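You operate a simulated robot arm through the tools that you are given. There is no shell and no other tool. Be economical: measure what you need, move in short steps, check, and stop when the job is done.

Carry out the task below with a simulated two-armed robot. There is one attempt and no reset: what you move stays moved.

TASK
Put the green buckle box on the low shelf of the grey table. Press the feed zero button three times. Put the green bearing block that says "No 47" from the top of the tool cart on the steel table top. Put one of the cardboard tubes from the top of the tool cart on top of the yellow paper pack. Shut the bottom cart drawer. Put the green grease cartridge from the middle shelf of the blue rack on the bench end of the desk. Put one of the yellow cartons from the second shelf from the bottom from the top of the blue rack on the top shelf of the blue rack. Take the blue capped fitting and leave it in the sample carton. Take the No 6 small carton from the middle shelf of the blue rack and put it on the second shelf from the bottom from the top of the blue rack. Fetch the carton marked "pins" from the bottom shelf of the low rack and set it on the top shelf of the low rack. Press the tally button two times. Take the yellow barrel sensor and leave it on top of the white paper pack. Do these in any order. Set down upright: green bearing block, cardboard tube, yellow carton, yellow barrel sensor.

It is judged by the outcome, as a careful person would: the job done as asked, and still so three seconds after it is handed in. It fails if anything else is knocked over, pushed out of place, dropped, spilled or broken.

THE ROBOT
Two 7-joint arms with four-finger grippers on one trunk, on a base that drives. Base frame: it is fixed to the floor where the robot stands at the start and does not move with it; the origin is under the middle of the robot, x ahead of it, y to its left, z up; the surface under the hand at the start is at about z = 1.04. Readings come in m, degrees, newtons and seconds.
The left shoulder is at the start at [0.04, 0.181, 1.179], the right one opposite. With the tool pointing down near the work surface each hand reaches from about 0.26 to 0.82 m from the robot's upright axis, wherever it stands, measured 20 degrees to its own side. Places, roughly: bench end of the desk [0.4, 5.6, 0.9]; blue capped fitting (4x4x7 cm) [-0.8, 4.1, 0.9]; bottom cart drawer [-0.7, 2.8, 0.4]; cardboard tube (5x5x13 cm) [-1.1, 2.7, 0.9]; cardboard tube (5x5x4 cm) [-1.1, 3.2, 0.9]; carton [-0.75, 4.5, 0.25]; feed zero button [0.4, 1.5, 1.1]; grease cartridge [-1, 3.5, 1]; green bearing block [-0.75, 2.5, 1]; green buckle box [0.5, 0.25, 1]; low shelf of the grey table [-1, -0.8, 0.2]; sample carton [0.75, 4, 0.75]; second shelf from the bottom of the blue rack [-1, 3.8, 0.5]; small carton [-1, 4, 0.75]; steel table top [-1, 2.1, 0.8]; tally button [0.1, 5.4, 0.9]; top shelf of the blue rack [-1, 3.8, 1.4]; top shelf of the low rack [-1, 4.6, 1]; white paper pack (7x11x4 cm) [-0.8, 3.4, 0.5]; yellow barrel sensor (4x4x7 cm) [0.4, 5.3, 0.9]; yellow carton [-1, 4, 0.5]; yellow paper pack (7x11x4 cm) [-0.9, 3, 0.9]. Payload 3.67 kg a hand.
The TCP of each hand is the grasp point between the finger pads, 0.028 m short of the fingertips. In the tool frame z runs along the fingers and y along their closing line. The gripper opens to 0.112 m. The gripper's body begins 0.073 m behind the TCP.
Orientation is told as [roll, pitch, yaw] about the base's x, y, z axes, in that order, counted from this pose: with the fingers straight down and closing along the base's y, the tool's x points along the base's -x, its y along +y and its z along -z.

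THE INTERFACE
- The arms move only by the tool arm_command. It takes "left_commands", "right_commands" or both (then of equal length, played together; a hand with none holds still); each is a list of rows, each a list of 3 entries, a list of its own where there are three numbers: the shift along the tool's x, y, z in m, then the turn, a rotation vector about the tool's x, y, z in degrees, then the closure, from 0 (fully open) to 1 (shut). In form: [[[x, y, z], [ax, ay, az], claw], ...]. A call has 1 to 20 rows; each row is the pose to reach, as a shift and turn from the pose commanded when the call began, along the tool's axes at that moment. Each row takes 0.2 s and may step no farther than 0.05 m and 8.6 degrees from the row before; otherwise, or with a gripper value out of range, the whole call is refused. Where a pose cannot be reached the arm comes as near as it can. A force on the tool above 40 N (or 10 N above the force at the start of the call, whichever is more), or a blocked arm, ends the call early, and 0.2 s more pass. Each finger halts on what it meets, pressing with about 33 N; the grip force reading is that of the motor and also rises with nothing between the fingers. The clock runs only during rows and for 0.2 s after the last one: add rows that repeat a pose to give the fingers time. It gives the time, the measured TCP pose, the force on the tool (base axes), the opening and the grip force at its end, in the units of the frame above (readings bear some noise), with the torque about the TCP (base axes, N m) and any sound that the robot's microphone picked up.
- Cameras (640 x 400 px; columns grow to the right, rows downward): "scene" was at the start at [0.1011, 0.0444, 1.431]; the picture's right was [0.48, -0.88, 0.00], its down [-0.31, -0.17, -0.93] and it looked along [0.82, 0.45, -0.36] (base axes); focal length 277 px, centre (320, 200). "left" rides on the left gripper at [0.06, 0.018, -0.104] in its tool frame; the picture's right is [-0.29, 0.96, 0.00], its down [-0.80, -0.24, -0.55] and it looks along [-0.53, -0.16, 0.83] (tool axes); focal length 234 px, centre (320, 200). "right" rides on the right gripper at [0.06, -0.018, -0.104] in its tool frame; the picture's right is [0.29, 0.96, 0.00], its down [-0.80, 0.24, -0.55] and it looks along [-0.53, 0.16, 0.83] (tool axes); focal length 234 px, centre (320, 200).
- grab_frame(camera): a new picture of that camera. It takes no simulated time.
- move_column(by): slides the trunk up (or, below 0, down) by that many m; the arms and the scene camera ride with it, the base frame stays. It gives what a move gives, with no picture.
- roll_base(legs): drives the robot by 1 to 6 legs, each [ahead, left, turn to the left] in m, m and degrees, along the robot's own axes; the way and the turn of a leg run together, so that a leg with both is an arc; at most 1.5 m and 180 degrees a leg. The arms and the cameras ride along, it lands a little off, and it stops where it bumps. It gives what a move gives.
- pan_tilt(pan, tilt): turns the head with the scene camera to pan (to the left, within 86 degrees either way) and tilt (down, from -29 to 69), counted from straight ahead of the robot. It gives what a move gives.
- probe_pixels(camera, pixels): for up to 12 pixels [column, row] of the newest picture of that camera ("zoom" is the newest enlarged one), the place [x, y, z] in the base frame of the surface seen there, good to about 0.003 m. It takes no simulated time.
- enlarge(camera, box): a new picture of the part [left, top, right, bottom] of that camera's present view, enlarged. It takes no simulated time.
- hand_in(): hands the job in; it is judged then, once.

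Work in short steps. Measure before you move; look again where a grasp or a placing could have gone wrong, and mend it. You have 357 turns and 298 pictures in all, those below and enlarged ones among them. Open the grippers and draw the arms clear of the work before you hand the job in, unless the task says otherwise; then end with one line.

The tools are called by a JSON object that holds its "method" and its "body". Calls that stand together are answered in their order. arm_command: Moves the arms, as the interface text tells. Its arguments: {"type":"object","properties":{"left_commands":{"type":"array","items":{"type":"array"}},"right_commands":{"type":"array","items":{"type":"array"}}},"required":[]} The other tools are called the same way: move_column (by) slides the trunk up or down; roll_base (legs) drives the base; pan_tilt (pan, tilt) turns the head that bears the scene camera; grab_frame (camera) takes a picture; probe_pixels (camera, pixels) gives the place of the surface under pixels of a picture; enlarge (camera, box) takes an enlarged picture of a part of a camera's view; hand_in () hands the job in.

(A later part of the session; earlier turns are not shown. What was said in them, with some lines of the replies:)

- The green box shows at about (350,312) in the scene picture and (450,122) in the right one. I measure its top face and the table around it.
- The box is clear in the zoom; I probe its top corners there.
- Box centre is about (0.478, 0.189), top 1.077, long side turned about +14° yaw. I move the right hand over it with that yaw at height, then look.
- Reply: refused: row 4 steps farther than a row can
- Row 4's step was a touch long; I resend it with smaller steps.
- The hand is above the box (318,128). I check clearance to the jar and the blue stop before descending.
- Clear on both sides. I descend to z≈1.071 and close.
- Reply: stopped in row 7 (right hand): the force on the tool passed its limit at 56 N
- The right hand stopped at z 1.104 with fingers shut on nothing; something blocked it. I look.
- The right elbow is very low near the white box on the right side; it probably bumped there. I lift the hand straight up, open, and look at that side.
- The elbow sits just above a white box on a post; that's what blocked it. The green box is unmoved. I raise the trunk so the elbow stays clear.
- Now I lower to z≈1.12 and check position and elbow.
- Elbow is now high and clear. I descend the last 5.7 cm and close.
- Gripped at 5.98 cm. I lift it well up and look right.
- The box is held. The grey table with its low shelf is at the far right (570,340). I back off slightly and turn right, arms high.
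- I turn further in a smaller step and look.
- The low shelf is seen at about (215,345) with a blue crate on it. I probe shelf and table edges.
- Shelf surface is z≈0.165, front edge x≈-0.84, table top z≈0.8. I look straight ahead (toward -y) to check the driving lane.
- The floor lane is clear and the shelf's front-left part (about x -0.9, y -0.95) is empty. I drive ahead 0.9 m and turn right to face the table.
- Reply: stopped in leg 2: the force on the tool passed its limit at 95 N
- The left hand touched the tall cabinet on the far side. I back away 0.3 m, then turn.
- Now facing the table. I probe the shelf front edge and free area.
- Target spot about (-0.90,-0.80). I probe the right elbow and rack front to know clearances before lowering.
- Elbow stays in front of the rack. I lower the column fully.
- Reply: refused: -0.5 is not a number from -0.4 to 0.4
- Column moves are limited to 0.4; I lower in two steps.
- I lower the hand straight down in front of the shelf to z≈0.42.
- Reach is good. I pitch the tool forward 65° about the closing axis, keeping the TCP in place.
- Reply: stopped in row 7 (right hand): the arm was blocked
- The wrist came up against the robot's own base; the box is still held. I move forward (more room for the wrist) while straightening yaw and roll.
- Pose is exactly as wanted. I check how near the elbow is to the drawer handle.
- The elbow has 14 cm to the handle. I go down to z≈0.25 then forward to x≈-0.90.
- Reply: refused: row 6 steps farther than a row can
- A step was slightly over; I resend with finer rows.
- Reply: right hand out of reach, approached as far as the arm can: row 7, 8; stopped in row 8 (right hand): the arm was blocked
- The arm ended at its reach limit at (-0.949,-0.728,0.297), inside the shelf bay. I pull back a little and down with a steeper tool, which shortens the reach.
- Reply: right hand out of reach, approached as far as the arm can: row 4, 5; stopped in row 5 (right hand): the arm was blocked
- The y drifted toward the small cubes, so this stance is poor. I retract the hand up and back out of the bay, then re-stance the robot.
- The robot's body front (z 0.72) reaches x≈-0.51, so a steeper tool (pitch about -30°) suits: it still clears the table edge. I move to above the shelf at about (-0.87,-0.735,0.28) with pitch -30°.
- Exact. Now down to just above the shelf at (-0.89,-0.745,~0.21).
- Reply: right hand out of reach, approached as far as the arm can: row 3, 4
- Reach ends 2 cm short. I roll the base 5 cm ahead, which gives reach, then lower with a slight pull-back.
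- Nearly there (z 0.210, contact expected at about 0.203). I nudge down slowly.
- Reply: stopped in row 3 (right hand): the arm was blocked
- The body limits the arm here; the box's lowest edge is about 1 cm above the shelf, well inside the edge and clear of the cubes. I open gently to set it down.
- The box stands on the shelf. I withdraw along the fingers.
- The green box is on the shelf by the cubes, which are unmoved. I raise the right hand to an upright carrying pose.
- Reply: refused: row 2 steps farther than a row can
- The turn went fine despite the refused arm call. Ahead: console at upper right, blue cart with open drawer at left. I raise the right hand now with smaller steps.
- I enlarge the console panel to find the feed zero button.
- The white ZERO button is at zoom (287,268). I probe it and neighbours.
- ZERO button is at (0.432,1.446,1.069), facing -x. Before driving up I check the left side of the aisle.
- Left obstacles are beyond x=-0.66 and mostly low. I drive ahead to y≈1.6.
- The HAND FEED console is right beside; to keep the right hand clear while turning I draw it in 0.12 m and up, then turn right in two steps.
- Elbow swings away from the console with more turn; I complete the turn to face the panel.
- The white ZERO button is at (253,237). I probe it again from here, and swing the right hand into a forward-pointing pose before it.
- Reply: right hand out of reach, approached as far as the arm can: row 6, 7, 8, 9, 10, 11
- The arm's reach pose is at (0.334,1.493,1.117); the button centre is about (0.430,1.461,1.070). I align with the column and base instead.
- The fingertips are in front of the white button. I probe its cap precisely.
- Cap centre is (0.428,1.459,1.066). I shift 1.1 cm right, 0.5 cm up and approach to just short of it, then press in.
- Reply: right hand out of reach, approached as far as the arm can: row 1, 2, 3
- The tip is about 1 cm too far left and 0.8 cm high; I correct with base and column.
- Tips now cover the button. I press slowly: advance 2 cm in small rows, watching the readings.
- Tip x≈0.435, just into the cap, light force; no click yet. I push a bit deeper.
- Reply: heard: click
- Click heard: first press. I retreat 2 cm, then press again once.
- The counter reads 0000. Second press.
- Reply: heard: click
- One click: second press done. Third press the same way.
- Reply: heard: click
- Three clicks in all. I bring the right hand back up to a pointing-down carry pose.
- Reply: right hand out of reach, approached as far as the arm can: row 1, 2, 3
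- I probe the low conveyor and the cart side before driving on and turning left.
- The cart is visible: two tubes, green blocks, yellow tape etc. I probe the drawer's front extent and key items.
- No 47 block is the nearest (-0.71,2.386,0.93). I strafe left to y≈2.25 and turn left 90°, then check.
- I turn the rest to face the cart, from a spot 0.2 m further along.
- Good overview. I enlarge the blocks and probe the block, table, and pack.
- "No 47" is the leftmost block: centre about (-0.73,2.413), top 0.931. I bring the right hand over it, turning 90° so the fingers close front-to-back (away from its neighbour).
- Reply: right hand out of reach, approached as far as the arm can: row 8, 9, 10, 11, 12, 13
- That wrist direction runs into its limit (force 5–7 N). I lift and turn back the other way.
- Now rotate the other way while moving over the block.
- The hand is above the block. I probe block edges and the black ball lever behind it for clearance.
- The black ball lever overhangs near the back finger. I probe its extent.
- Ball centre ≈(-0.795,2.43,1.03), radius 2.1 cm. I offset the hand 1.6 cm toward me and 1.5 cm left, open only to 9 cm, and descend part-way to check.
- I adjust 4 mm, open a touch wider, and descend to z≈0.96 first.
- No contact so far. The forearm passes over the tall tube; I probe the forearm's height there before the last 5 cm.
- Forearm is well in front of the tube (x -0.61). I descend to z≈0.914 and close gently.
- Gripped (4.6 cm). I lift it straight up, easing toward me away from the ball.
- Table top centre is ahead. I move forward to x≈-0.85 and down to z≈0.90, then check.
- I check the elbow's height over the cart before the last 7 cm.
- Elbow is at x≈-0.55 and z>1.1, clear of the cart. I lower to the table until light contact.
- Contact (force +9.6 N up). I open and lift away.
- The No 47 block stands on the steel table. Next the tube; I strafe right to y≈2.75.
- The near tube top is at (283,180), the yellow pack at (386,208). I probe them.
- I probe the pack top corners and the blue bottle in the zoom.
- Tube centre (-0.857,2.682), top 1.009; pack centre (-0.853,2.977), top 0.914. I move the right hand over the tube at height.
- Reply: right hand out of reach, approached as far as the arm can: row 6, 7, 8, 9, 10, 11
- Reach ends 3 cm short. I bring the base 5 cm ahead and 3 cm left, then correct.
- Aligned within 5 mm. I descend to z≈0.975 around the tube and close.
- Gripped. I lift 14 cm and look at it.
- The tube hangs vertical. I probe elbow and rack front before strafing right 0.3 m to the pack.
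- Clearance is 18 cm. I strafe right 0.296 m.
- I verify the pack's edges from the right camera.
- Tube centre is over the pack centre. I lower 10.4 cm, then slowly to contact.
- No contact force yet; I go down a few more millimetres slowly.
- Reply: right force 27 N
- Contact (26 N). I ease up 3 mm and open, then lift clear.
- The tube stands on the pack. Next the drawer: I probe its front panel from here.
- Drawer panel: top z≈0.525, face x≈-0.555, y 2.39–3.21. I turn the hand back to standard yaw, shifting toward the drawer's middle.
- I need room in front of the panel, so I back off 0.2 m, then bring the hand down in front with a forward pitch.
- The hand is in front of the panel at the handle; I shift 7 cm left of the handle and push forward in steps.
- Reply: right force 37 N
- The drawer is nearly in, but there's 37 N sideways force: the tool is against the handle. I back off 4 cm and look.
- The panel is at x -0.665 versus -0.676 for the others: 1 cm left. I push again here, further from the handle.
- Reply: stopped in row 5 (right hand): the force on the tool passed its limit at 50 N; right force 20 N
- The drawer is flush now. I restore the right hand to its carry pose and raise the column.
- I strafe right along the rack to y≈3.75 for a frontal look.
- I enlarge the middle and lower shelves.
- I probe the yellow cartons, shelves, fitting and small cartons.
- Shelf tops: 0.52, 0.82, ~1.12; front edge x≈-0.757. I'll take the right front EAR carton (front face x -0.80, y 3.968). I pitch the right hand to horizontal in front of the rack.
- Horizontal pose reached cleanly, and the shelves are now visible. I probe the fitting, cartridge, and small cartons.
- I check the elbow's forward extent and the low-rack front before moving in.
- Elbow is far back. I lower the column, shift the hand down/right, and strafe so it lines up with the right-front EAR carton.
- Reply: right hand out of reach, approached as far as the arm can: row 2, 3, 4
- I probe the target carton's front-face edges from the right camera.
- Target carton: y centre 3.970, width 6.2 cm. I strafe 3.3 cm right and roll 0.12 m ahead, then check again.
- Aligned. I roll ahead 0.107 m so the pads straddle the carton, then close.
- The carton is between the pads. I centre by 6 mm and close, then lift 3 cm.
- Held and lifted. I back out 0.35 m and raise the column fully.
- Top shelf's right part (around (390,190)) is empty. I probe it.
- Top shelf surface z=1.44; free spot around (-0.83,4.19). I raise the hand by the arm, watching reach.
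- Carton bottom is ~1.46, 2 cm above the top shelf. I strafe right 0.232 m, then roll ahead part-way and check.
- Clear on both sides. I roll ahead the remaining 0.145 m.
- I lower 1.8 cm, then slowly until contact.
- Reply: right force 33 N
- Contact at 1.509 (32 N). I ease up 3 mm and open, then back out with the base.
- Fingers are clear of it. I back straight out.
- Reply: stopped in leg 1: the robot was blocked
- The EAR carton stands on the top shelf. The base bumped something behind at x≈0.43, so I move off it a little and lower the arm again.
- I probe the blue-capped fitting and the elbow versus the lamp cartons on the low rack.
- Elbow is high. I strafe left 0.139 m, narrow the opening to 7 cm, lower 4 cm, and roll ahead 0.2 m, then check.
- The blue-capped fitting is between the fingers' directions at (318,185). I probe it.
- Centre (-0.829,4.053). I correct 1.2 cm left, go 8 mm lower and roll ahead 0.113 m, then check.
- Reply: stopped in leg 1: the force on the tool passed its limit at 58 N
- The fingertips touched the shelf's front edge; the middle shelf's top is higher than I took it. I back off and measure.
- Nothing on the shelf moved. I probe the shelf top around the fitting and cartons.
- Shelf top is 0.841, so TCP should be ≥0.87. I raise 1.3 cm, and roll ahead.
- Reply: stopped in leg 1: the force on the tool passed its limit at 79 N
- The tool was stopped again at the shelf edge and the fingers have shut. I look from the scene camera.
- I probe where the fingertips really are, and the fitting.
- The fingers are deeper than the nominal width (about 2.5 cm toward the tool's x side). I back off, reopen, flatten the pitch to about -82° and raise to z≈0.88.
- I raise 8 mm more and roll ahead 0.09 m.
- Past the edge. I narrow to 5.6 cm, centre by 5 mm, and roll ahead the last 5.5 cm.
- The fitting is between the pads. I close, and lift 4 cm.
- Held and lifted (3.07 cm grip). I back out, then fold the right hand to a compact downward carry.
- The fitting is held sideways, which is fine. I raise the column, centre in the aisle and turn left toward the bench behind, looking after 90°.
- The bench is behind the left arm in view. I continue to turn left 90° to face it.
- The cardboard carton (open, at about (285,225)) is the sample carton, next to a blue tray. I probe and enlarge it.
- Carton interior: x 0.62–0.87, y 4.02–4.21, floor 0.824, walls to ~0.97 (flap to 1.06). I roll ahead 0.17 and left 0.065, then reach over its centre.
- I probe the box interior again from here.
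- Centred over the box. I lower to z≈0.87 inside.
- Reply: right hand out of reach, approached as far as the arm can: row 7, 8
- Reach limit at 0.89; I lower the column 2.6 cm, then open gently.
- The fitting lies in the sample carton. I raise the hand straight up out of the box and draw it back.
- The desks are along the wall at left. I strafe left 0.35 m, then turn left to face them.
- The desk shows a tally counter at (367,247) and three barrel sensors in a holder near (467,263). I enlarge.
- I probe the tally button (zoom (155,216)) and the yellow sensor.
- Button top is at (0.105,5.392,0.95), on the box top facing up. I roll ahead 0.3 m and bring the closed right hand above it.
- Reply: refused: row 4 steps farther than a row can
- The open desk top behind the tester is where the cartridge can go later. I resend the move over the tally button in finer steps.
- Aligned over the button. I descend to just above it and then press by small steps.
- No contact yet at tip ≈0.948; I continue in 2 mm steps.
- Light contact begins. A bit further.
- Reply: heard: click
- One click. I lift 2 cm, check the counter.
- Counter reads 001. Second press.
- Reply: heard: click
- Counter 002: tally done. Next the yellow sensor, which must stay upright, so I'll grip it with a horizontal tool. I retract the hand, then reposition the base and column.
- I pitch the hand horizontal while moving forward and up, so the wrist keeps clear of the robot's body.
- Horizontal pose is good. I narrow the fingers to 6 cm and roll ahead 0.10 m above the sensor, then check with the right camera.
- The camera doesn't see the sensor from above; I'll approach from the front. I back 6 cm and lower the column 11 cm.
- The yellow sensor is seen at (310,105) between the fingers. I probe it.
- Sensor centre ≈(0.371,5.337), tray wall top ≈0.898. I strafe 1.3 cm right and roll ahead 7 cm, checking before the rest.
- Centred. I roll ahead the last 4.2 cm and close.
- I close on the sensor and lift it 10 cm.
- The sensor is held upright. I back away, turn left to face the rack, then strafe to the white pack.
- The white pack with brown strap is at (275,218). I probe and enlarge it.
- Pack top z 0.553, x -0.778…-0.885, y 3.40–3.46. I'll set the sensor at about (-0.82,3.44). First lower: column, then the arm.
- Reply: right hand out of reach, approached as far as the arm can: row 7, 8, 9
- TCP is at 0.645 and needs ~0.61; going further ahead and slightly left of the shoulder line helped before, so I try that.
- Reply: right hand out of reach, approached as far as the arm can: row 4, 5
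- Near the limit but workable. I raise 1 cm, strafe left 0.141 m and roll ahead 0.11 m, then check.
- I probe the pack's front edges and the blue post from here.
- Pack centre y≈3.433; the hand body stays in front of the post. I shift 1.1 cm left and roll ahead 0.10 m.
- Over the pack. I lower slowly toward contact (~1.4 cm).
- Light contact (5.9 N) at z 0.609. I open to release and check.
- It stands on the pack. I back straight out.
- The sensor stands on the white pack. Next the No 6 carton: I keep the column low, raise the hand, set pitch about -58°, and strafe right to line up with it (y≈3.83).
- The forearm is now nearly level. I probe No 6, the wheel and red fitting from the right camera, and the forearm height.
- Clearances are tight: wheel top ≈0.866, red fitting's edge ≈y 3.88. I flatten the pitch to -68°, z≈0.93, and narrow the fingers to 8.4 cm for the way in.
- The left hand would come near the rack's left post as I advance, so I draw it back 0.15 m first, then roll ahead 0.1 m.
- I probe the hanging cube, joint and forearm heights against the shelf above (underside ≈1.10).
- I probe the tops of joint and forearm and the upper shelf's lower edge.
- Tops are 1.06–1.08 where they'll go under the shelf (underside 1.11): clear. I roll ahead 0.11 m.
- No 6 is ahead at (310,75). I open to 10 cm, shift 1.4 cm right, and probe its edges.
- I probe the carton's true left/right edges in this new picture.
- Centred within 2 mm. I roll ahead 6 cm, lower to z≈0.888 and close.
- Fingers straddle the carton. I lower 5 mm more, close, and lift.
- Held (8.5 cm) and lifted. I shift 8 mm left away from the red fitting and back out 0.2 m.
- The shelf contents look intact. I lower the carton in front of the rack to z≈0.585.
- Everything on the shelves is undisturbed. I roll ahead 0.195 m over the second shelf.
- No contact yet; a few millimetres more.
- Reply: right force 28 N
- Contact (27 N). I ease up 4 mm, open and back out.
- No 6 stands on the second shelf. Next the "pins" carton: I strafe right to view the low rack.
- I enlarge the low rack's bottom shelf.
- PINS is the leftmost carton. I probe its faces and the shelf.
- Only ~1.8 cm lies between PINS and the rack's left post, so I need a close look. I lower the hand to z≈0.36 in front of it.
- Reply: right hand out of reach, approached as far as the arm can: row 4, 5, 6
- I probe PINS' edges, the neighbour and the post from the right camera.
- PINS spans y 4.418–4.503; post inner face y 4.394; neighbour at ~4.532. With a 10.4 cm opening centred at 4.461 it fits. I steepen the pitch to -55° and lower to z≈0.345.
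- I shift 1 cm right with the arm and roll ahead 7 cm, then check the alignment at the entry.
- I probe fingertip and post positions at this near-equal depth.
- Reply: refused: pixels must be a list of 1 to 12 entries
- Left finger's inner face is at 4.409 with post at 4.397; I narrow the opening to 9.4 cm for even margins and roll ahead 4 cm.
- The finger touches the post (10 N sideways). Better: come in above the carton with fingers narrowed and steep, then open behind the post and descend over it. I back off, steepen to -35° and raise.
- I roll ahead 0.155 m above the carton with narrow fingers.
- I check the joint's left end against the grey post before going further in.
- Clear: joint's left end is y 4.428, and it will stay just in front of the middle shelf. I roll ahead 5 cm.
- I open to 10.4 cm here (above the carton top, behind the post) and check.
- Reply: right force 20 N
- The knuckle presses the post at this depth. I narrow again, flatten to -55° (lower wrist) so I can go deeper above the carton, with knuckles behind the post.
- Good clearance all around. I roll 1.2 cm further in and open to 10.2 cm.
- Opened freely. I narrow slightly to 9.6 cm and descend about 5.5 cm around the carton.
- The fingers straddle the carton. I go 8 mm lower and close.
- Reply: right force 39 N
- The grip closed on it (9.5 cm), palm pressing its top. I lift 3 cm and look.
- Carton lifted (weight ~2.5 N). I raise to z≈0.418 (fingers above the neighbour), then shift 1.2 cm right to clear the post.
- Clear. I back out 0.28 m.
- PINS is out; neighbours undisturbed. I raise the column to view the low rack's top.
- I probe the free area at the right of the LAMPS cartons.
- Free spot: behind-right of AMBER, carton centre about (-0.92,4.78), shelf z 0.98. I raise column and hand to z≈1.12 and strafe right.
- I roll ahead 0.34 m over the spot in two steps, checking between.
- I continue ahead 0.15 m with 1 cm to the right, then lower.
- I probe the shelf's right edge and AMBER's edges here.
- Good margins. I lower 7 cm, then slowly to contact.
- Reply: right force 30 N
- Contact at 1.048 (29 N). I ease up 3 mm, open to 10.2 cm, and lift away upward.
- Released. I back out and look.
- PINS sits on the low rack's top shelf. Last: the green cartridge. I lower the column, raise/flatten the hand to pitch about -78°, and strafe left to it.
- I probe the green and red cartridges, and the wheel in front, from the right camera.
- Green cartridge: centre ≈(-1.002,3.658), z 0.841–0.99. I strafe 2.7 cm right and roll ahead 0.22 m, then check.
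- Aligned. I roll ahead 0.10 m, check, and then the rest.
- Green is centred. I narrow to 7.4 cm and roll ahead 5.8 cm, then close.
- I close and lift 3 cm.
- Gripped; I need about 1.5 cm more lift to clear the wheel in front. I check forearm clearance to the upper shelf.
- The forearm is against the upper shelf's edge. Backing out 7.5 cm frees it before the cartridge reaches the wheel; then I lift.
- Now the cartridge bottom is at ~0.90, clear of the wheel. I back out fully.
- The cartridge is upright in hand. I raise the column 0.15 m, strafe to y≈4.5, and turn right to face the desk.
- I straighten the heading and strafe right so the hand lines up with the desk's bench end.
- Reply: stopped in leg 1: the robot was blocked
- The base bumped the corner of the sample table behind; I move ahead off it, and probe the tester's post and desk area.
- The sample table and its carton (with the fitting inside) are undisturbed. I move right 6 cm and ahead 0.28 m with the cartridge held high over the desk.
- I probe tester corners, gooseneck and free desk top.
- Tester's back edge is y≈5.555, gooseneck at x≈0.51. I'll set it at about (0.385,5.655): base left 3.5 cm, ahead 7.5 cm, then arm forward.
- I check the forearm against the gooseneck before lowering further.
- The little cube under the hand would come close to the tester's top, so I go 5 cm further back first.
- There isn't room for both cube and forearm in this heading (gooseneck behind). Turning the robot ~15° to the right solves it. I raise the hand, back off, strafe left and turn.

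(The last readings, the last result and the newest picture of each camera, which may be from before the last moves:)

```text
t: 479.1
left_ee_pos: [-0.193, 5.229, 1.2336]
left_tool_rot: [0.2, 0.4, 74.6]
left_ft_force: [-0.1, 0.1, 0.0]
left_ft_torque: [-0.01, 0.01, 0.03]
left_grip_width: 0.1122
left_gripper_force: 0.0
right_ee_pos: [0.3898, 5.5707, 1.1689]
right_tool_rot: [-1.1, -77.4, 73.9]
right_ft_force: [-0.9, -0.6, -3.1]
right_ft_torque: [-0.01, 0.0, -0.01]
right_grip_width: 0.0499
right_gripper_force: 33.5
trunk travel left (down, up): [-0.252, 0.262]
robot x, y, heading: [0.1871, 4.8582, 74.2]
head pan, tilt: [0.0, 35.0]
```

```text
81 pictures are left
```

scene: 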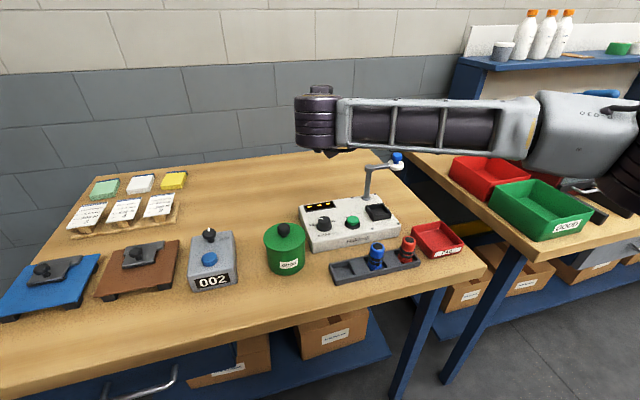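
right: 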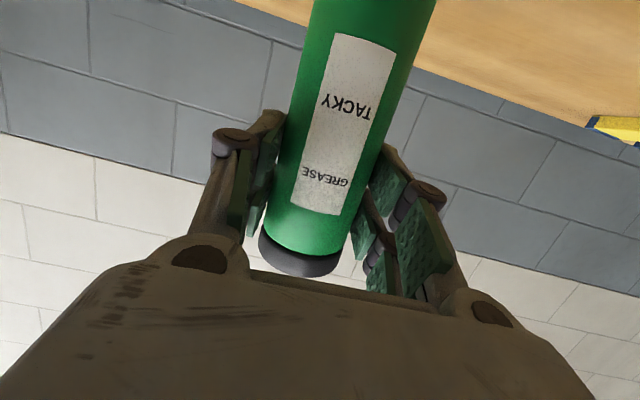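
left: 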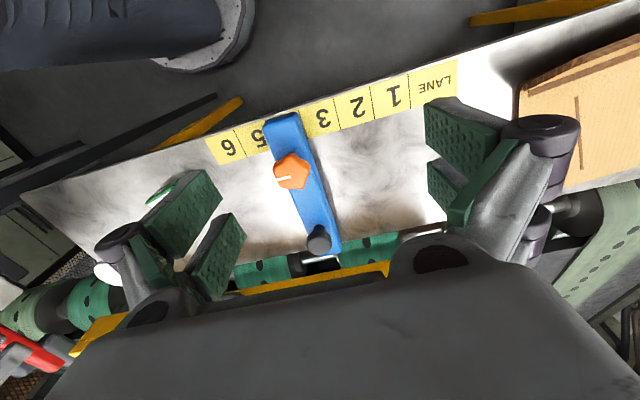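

Good geometry now: gooseneck left clear of the forearm. I roll ahead 8 cm with 2 cm left, then extend and lower part-way.

{"method": "roll_base", "body": {"legs": [[0.08, 0.025, 0]]}}

{"method": "arm_command", "body": {"right_commands": [[[-0.009, 0, 0.04], [0, 0, 0], 0.75], [[0.033, 0, 0.05], [0, 0, 0], 0.75], [[0.075, 0, 0.059], [0, 0, 0], 0.75], [[0.115, 0, 0.068], [0, 0, 0], 0.75], [[0.135, 0, 0.072], [0, 0, 0], 0.75], [[0.135, 0, 0.072], [0, 0, 0], 0.75]]}}

{"method": "grab_frame", "body": {"camera": "scene"}}

```text
t: 480.1
left_ee_pos: [-0.195, 5.3155, 1.2327]
left_tool_rot: [0.1, 0.6, 74.6]
left_ft_force: [-0.5, -0.5, -0.6]
left_ft_torque: [-0.08, 0.0, 0.0]
left_grip_width: 0.1118
left_gripper_force: 0.1
right_ee_pos: [0.3892, 5.6552, 1.1686]
right_tool_rot: [-1.2, -77.4, 73.9]
right_ft_force: [0.1, -0.2, -4.9]
right_ft_torque: [-0.02, 0.01, 0.0]
right_grip_width: 0.0498
right_gripper_force: 32.9
trunk travel left (down, up): [-0.252, 0.262]
robot x, y, heading: [0.1834, 4.9408, 74.2]
head pan, tilt: [0.0, 35.0]
```

```text
t: 481.6
left_ee_pos: [-0.1943, 5.3142, 1.2341]
left_tool_rot: [0.3, 0.4, 74.5]
left_ft_force: [0.1, -0.7, 0.7]
left_ft_torque: [-0.02, 0.01, 0.03]
left_grip_width: 0.112
left_gripper_force: 0.1
right_ee_pos: [0.404, 5.6932, 1.0229]
right_tool_rot: [-1.0, -77.6, 73.8]
right_ft_force: [0.6, 0.2, -4.8]
right_ft_torque: [-0.07, 0.01, 0.02]
right_grip_width: 0.0497
right_gripper_force: 32.9
trunk travel left (down, up): [-0.252, 0.262]
robot x, y, heading: [0.1836, 4.9407, 74.2]
head pan, tilt: [0.0, 35.0]
```

```text
80 pictures are left
```

scene: 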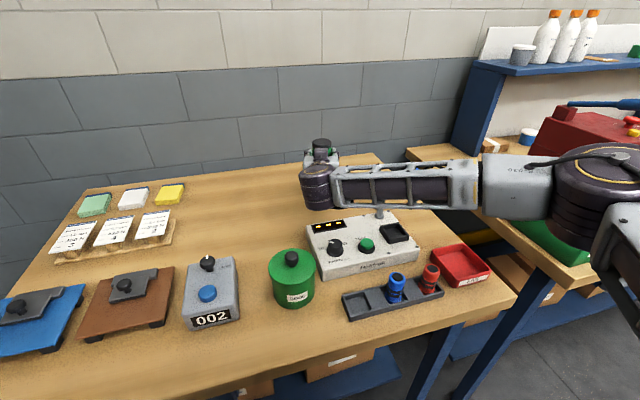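

Lowering the remaining ~4.5 cm, slowly at the end.

{"method": "arm_command", "body": {"right_commands": [[[0.02, 0, 0.0045], [0, 0, 0], 0.75], [[0.035, 0, 0.0075], [0, 0, 0], 0.75], [[0.041, 0, 0.009], [0, 0, 0], 0.75], [[0.044, 0, 0.0095], [0, 0, 0], 0.75], [[0.044, 0, 0.0095], [0, 0, 0], 0.75]]}}

{"method": "enlarge", "body": {"camera": "scene", "box": [270, 110, 450, 260]}}

```text
t: 482.8
left_ee_pos: [-0.1949, 5.3144, 1.2354]
left_tool_rot: [0.3, 0.4, 74.6]
left_ft_force: [0.6, -0.1, 0.6]
left_ft_torque: [0.02, 0.02, -0.02]
left_grip_width: 0.1123
left_gripper_force: 0.0
right_ee_pos: [0.4026, 5.6927, 0.9792]
right_tool_rot: [-0.9, -77.7, 73.6]
right_ft_force: [-1.9, 2.3, 5.1]
right_ft_torque: [0.39, 0.34, -0.02]
right_grip_width: 0.05
right_gripper_force: 33.0
trunk travel left (down, up): [-0.252, 0.262]
robot x, y, heading: [0.1872, 4.9396, 74.1]
head pan, tilt: [0.0, 35.0]
```

```text
2.67 times, centred on (360, 185) of scene
```

zoom: 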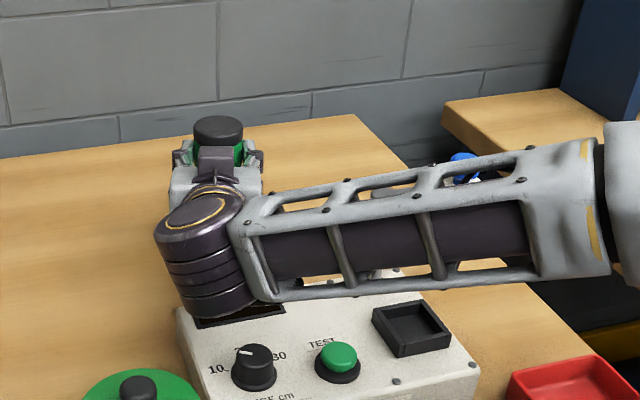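

Contact (force up by 10 N, bottom ≈0.882). I release gently.

{"method": "arm_command", "body": {"right_commands": [[[0.0, 0, 0], [0, 0, 0], 0.6], [[0.0, 0, 0], [0, 0, 0], 0.5], [[0.0, 0, 0], [0, 0, 0], 0.38], [[0.0, 0, 0], [0, 0, 0], 0.3], [[0.0, 0, 0], [0, 0, 0], 0.3]]}}

{"method": "grab_frame", "body": {"camera": "right"}}

```text
t: 483.9
left_ee_pos: [-0.1948, 5.3142, 1.2339]
left_tool_rot: [0.2, 0.5, 74.7]
left_ft_force: [0.2, 0.2, 0.4]
left_ft_torque: [0.04, 0.01, 0.03]
left_grip_width: 0.1121
left_gripper_force: 0.0
right_ee_pos: [0.4027, 5.6925, 0.9783]
right_tool_rot: [-1.2, -77.6, 73.8]
right_ft_force: [-0.9, 10.4, 15.4]
right_ft_torque: [-1.43, 0.37, -0.38]
right_grip_width: 0.0784
right_gripper_force: 0.0
trunk travel left (down, up): [-0.252, 0.262]
robot x, y, heading: [0.1882, 4.9407, 74.3]
head pan, tilt: [0.0, 35.0]
```

```text
78 pictures are left
```

right: 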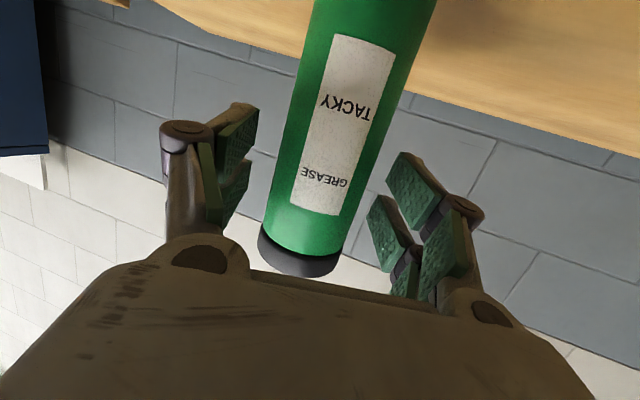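

Released; some part of the hand is resting lightly on the tester's edge, so I lift straight up 9 cm (fingers open around the cartridge) before withdrawing.

{"method": "arm_command", "body": {"right_commands": [[[-0.015, 0, -0.003], [0, 0, 0], 0.25], [[-0.04, 0, -0.0085], [0, 0, 0], 0.2], [[-0.08, 0, -0.017], [0, 0, 0], 0.2], [[-0.12, 0, -0.026], [0, 0, 0], 0.2], [[-0.155, 0, -0.034], [0, 0, 0], 0.2], [[-0.155, 0, -0.034], [0, 0, 0], 0.2]]}}

{"method": "grab_frame", "body": {"camera": "scene"}}

```text
t: 485.4
left_ee_pos: [-0.1936, 5.3136, 1.2344]
left_tool_rot: [0.2, 0.5, 74.5]
left_ft_force: [0.0, -0.2, 0.4]
left_ft_torque: [-0.02, 0.01, 0.01]
left_grip_width: 0.1121
left_gripper_force: 0.0
right_ee_pos: [0.4045, 5.6952, 1.1329]
right_tool_rot: [-1.2, -77.5, 73.9]
right_ft_force: [0.6, 0.3, 0.5]
right_ft_torque: [-0.01, 0.01, -0.02]
right_grip_width: 0.0894
right_gripper_force: 0.1
trunk travel left (down, up): [-0.252, 0.262]
robot x, y, heading: [0.1823, 4.9432, 74.2]
head pan, tilt: [0.0, 35.0]
```

```text
77 pictures are left
```

scene: 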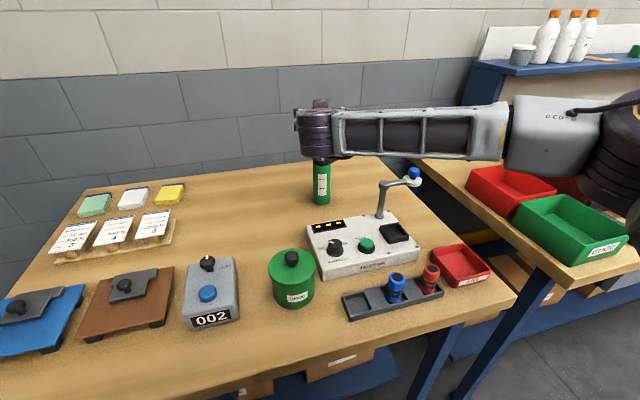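

The cartridge stands on the desk's bench end and the tester is unmoved. I back away and take a last look at the racks.

{"method": "roll_base", "body": {"legs": [[-0.35, 0, 0]]}}

{"method": "grab_frame", "body": {"camera": "scene"}}

{"method": "pan_tilt", "body": {"pan": 86, "tilt": 20}}

{"method": "grab_frame", "body": {"camera": "scene"}}

```text
t: 487.7
left_ee_pos: [-0.2932, 4.9688, 1.2336]
left_tool_rot: [0.2, 0.4, 74.9]
left_ft_force: [0.1, 0.9, 0.2]
left_ft_torque: [-0.01, 0.0, -0.01]
left_grip_width: 0.112
left_gripper_force: 0.0
right_ee_pos: [0.3028, 5.3535, 1.1325]
right_tool_rot: [-1.1, -77.5, 74.1]
right_ft_force: [-0.6, 0.4, -0.5]
right_ft_torque: [-0.03, -0.01, 0.01]
right_grip_width: 0.0897
right_gripper_force: 0.0
trunk travel left (down, up): [-0.252, 0.262]
robot x, y, heading: [0.0877, 4.6006, 74.5]
head pan, tilt: [0.0, 35.0]
```

```text
76 pictures are left
```

scene: 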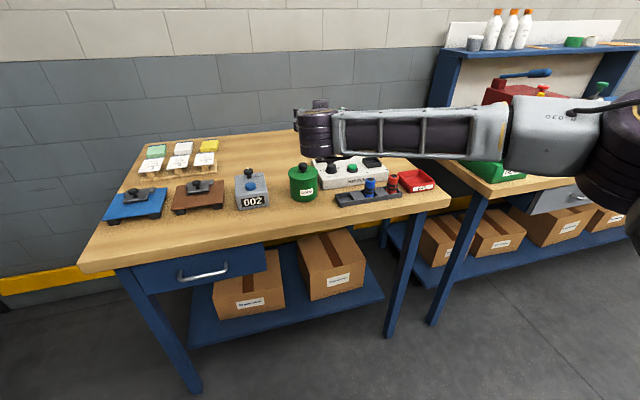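

```text
t: 489.3
left_ee_pos: [-0.2912, 4.9696, 1.2331]
left_tool_rot: [0.3, 0.5, 74.8]
left_ft_force: [-0.7, 0.0, -0.2]
left_ft_torque: [0.02, 0.02, -0.02]
left_grip_width: 0.1121
left_gripper_force: 0.0
right_ee_pos: [0.3032, 5.3524, 1.1332]
right_tool_rot: [-1.1, -77.5, 74.0]
right_ft_force: [-0.5, -0.3, 1.0]
right_ft_torque: [0.0, 0.01, 0.0]
right_grip_width: 0.0895
right_gripper_force: 0.1
trunk travel left (down, up): [-0.252, 0.262]
robot x, y, heading: [0.0892, 4.5984, 74.5]
head pan, tilt: [85.9, 20.0]
```

```text
75 pictures are left
```

scene: 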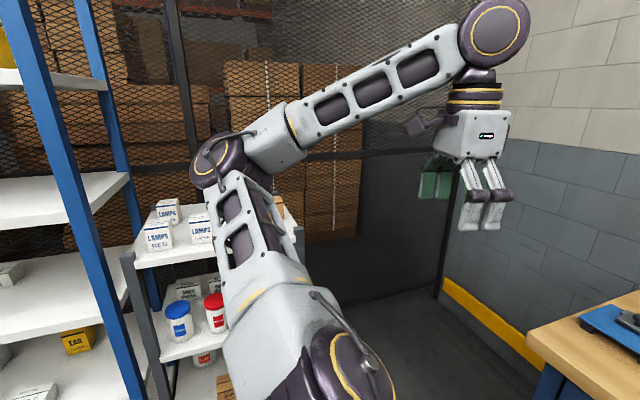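

All is in place; I draw the robot back a bit more so both arms are clear of the work, then hand in.

{"method": "roll_base", "body": {"legs": [[-0.15, 0.05, 0]]}}

{"method": "pan_tilt", "body": {"pan": 0, "tilt": 25}}

{"method": "grab_frame", "body": {"camera": "scene"}}

```text
t: 490.7
left_ee_pos: [-0.3797, 4.8428, 1.2332]
left_tool_rot: [0.3, 0.6, 74.5]
left_ft_force: [0.0, 0.3, 0.1]
left_ft_torque: [0.05, 0.0, -0.04]
left_grip_width: 0.112
left_gripper_force: 0.1
right_ee_pos: [0.2193, 5.2223, 1.132]
right_tool_rot: [-1.1, -77.5, 73.7]
right_ft_force: [0.1, -1.0, 0.2]
right_ft_torque: [0.0, 0.0, 0.01]
right_grip_width: 0.0899
right_gripper_force: 0.0
trunk travel left (down, up): [-0.252, 0.262]
robot x, y, heading: [0.0003, 4.4687, 74.1]
head pan, tilt: [85.9, 20.0]
```

```text
t: 492.3
left_ee_pos: [-0.379, 4.843, 1.233]
left_tool_rot: [0.2, 0.6, 74.5]
left_ft_force: [-1.1, 0.5, 0.7]
left_ft_torque: [-0.02, 0.05, -0.01]
left_grip_width: 0.1119
left_gripper_force: 0.0
right_ee_pos: [0.2184, 5.2212, 1.1322]
right_tool_rot: [-1.1, -77.5, 73.7]
right_ft_force: [1.1, 0.3, -0.3]
right_ft_torque: [-0.01, -0.03, 0.0]
right_grip_width: 0.0895
right_gripper_force: 0.1
trunk travel left (down, up): [-0.252, 0.262]
robot x, y, heading: [0.001, 4.4677, 74.0]
head pan, tilt: [0.0, 25.0]
```

```text
74 pictures are left
```

scene: 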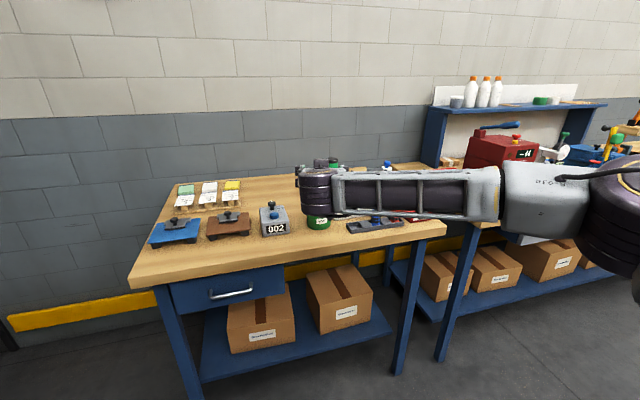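

Both grippers are open and the arms are clear; I hand the job in.

{"method": "hand_in", "body": {}}

```text
The job is handed in.
```

All twelve tasks are carried out and the job is handed in.
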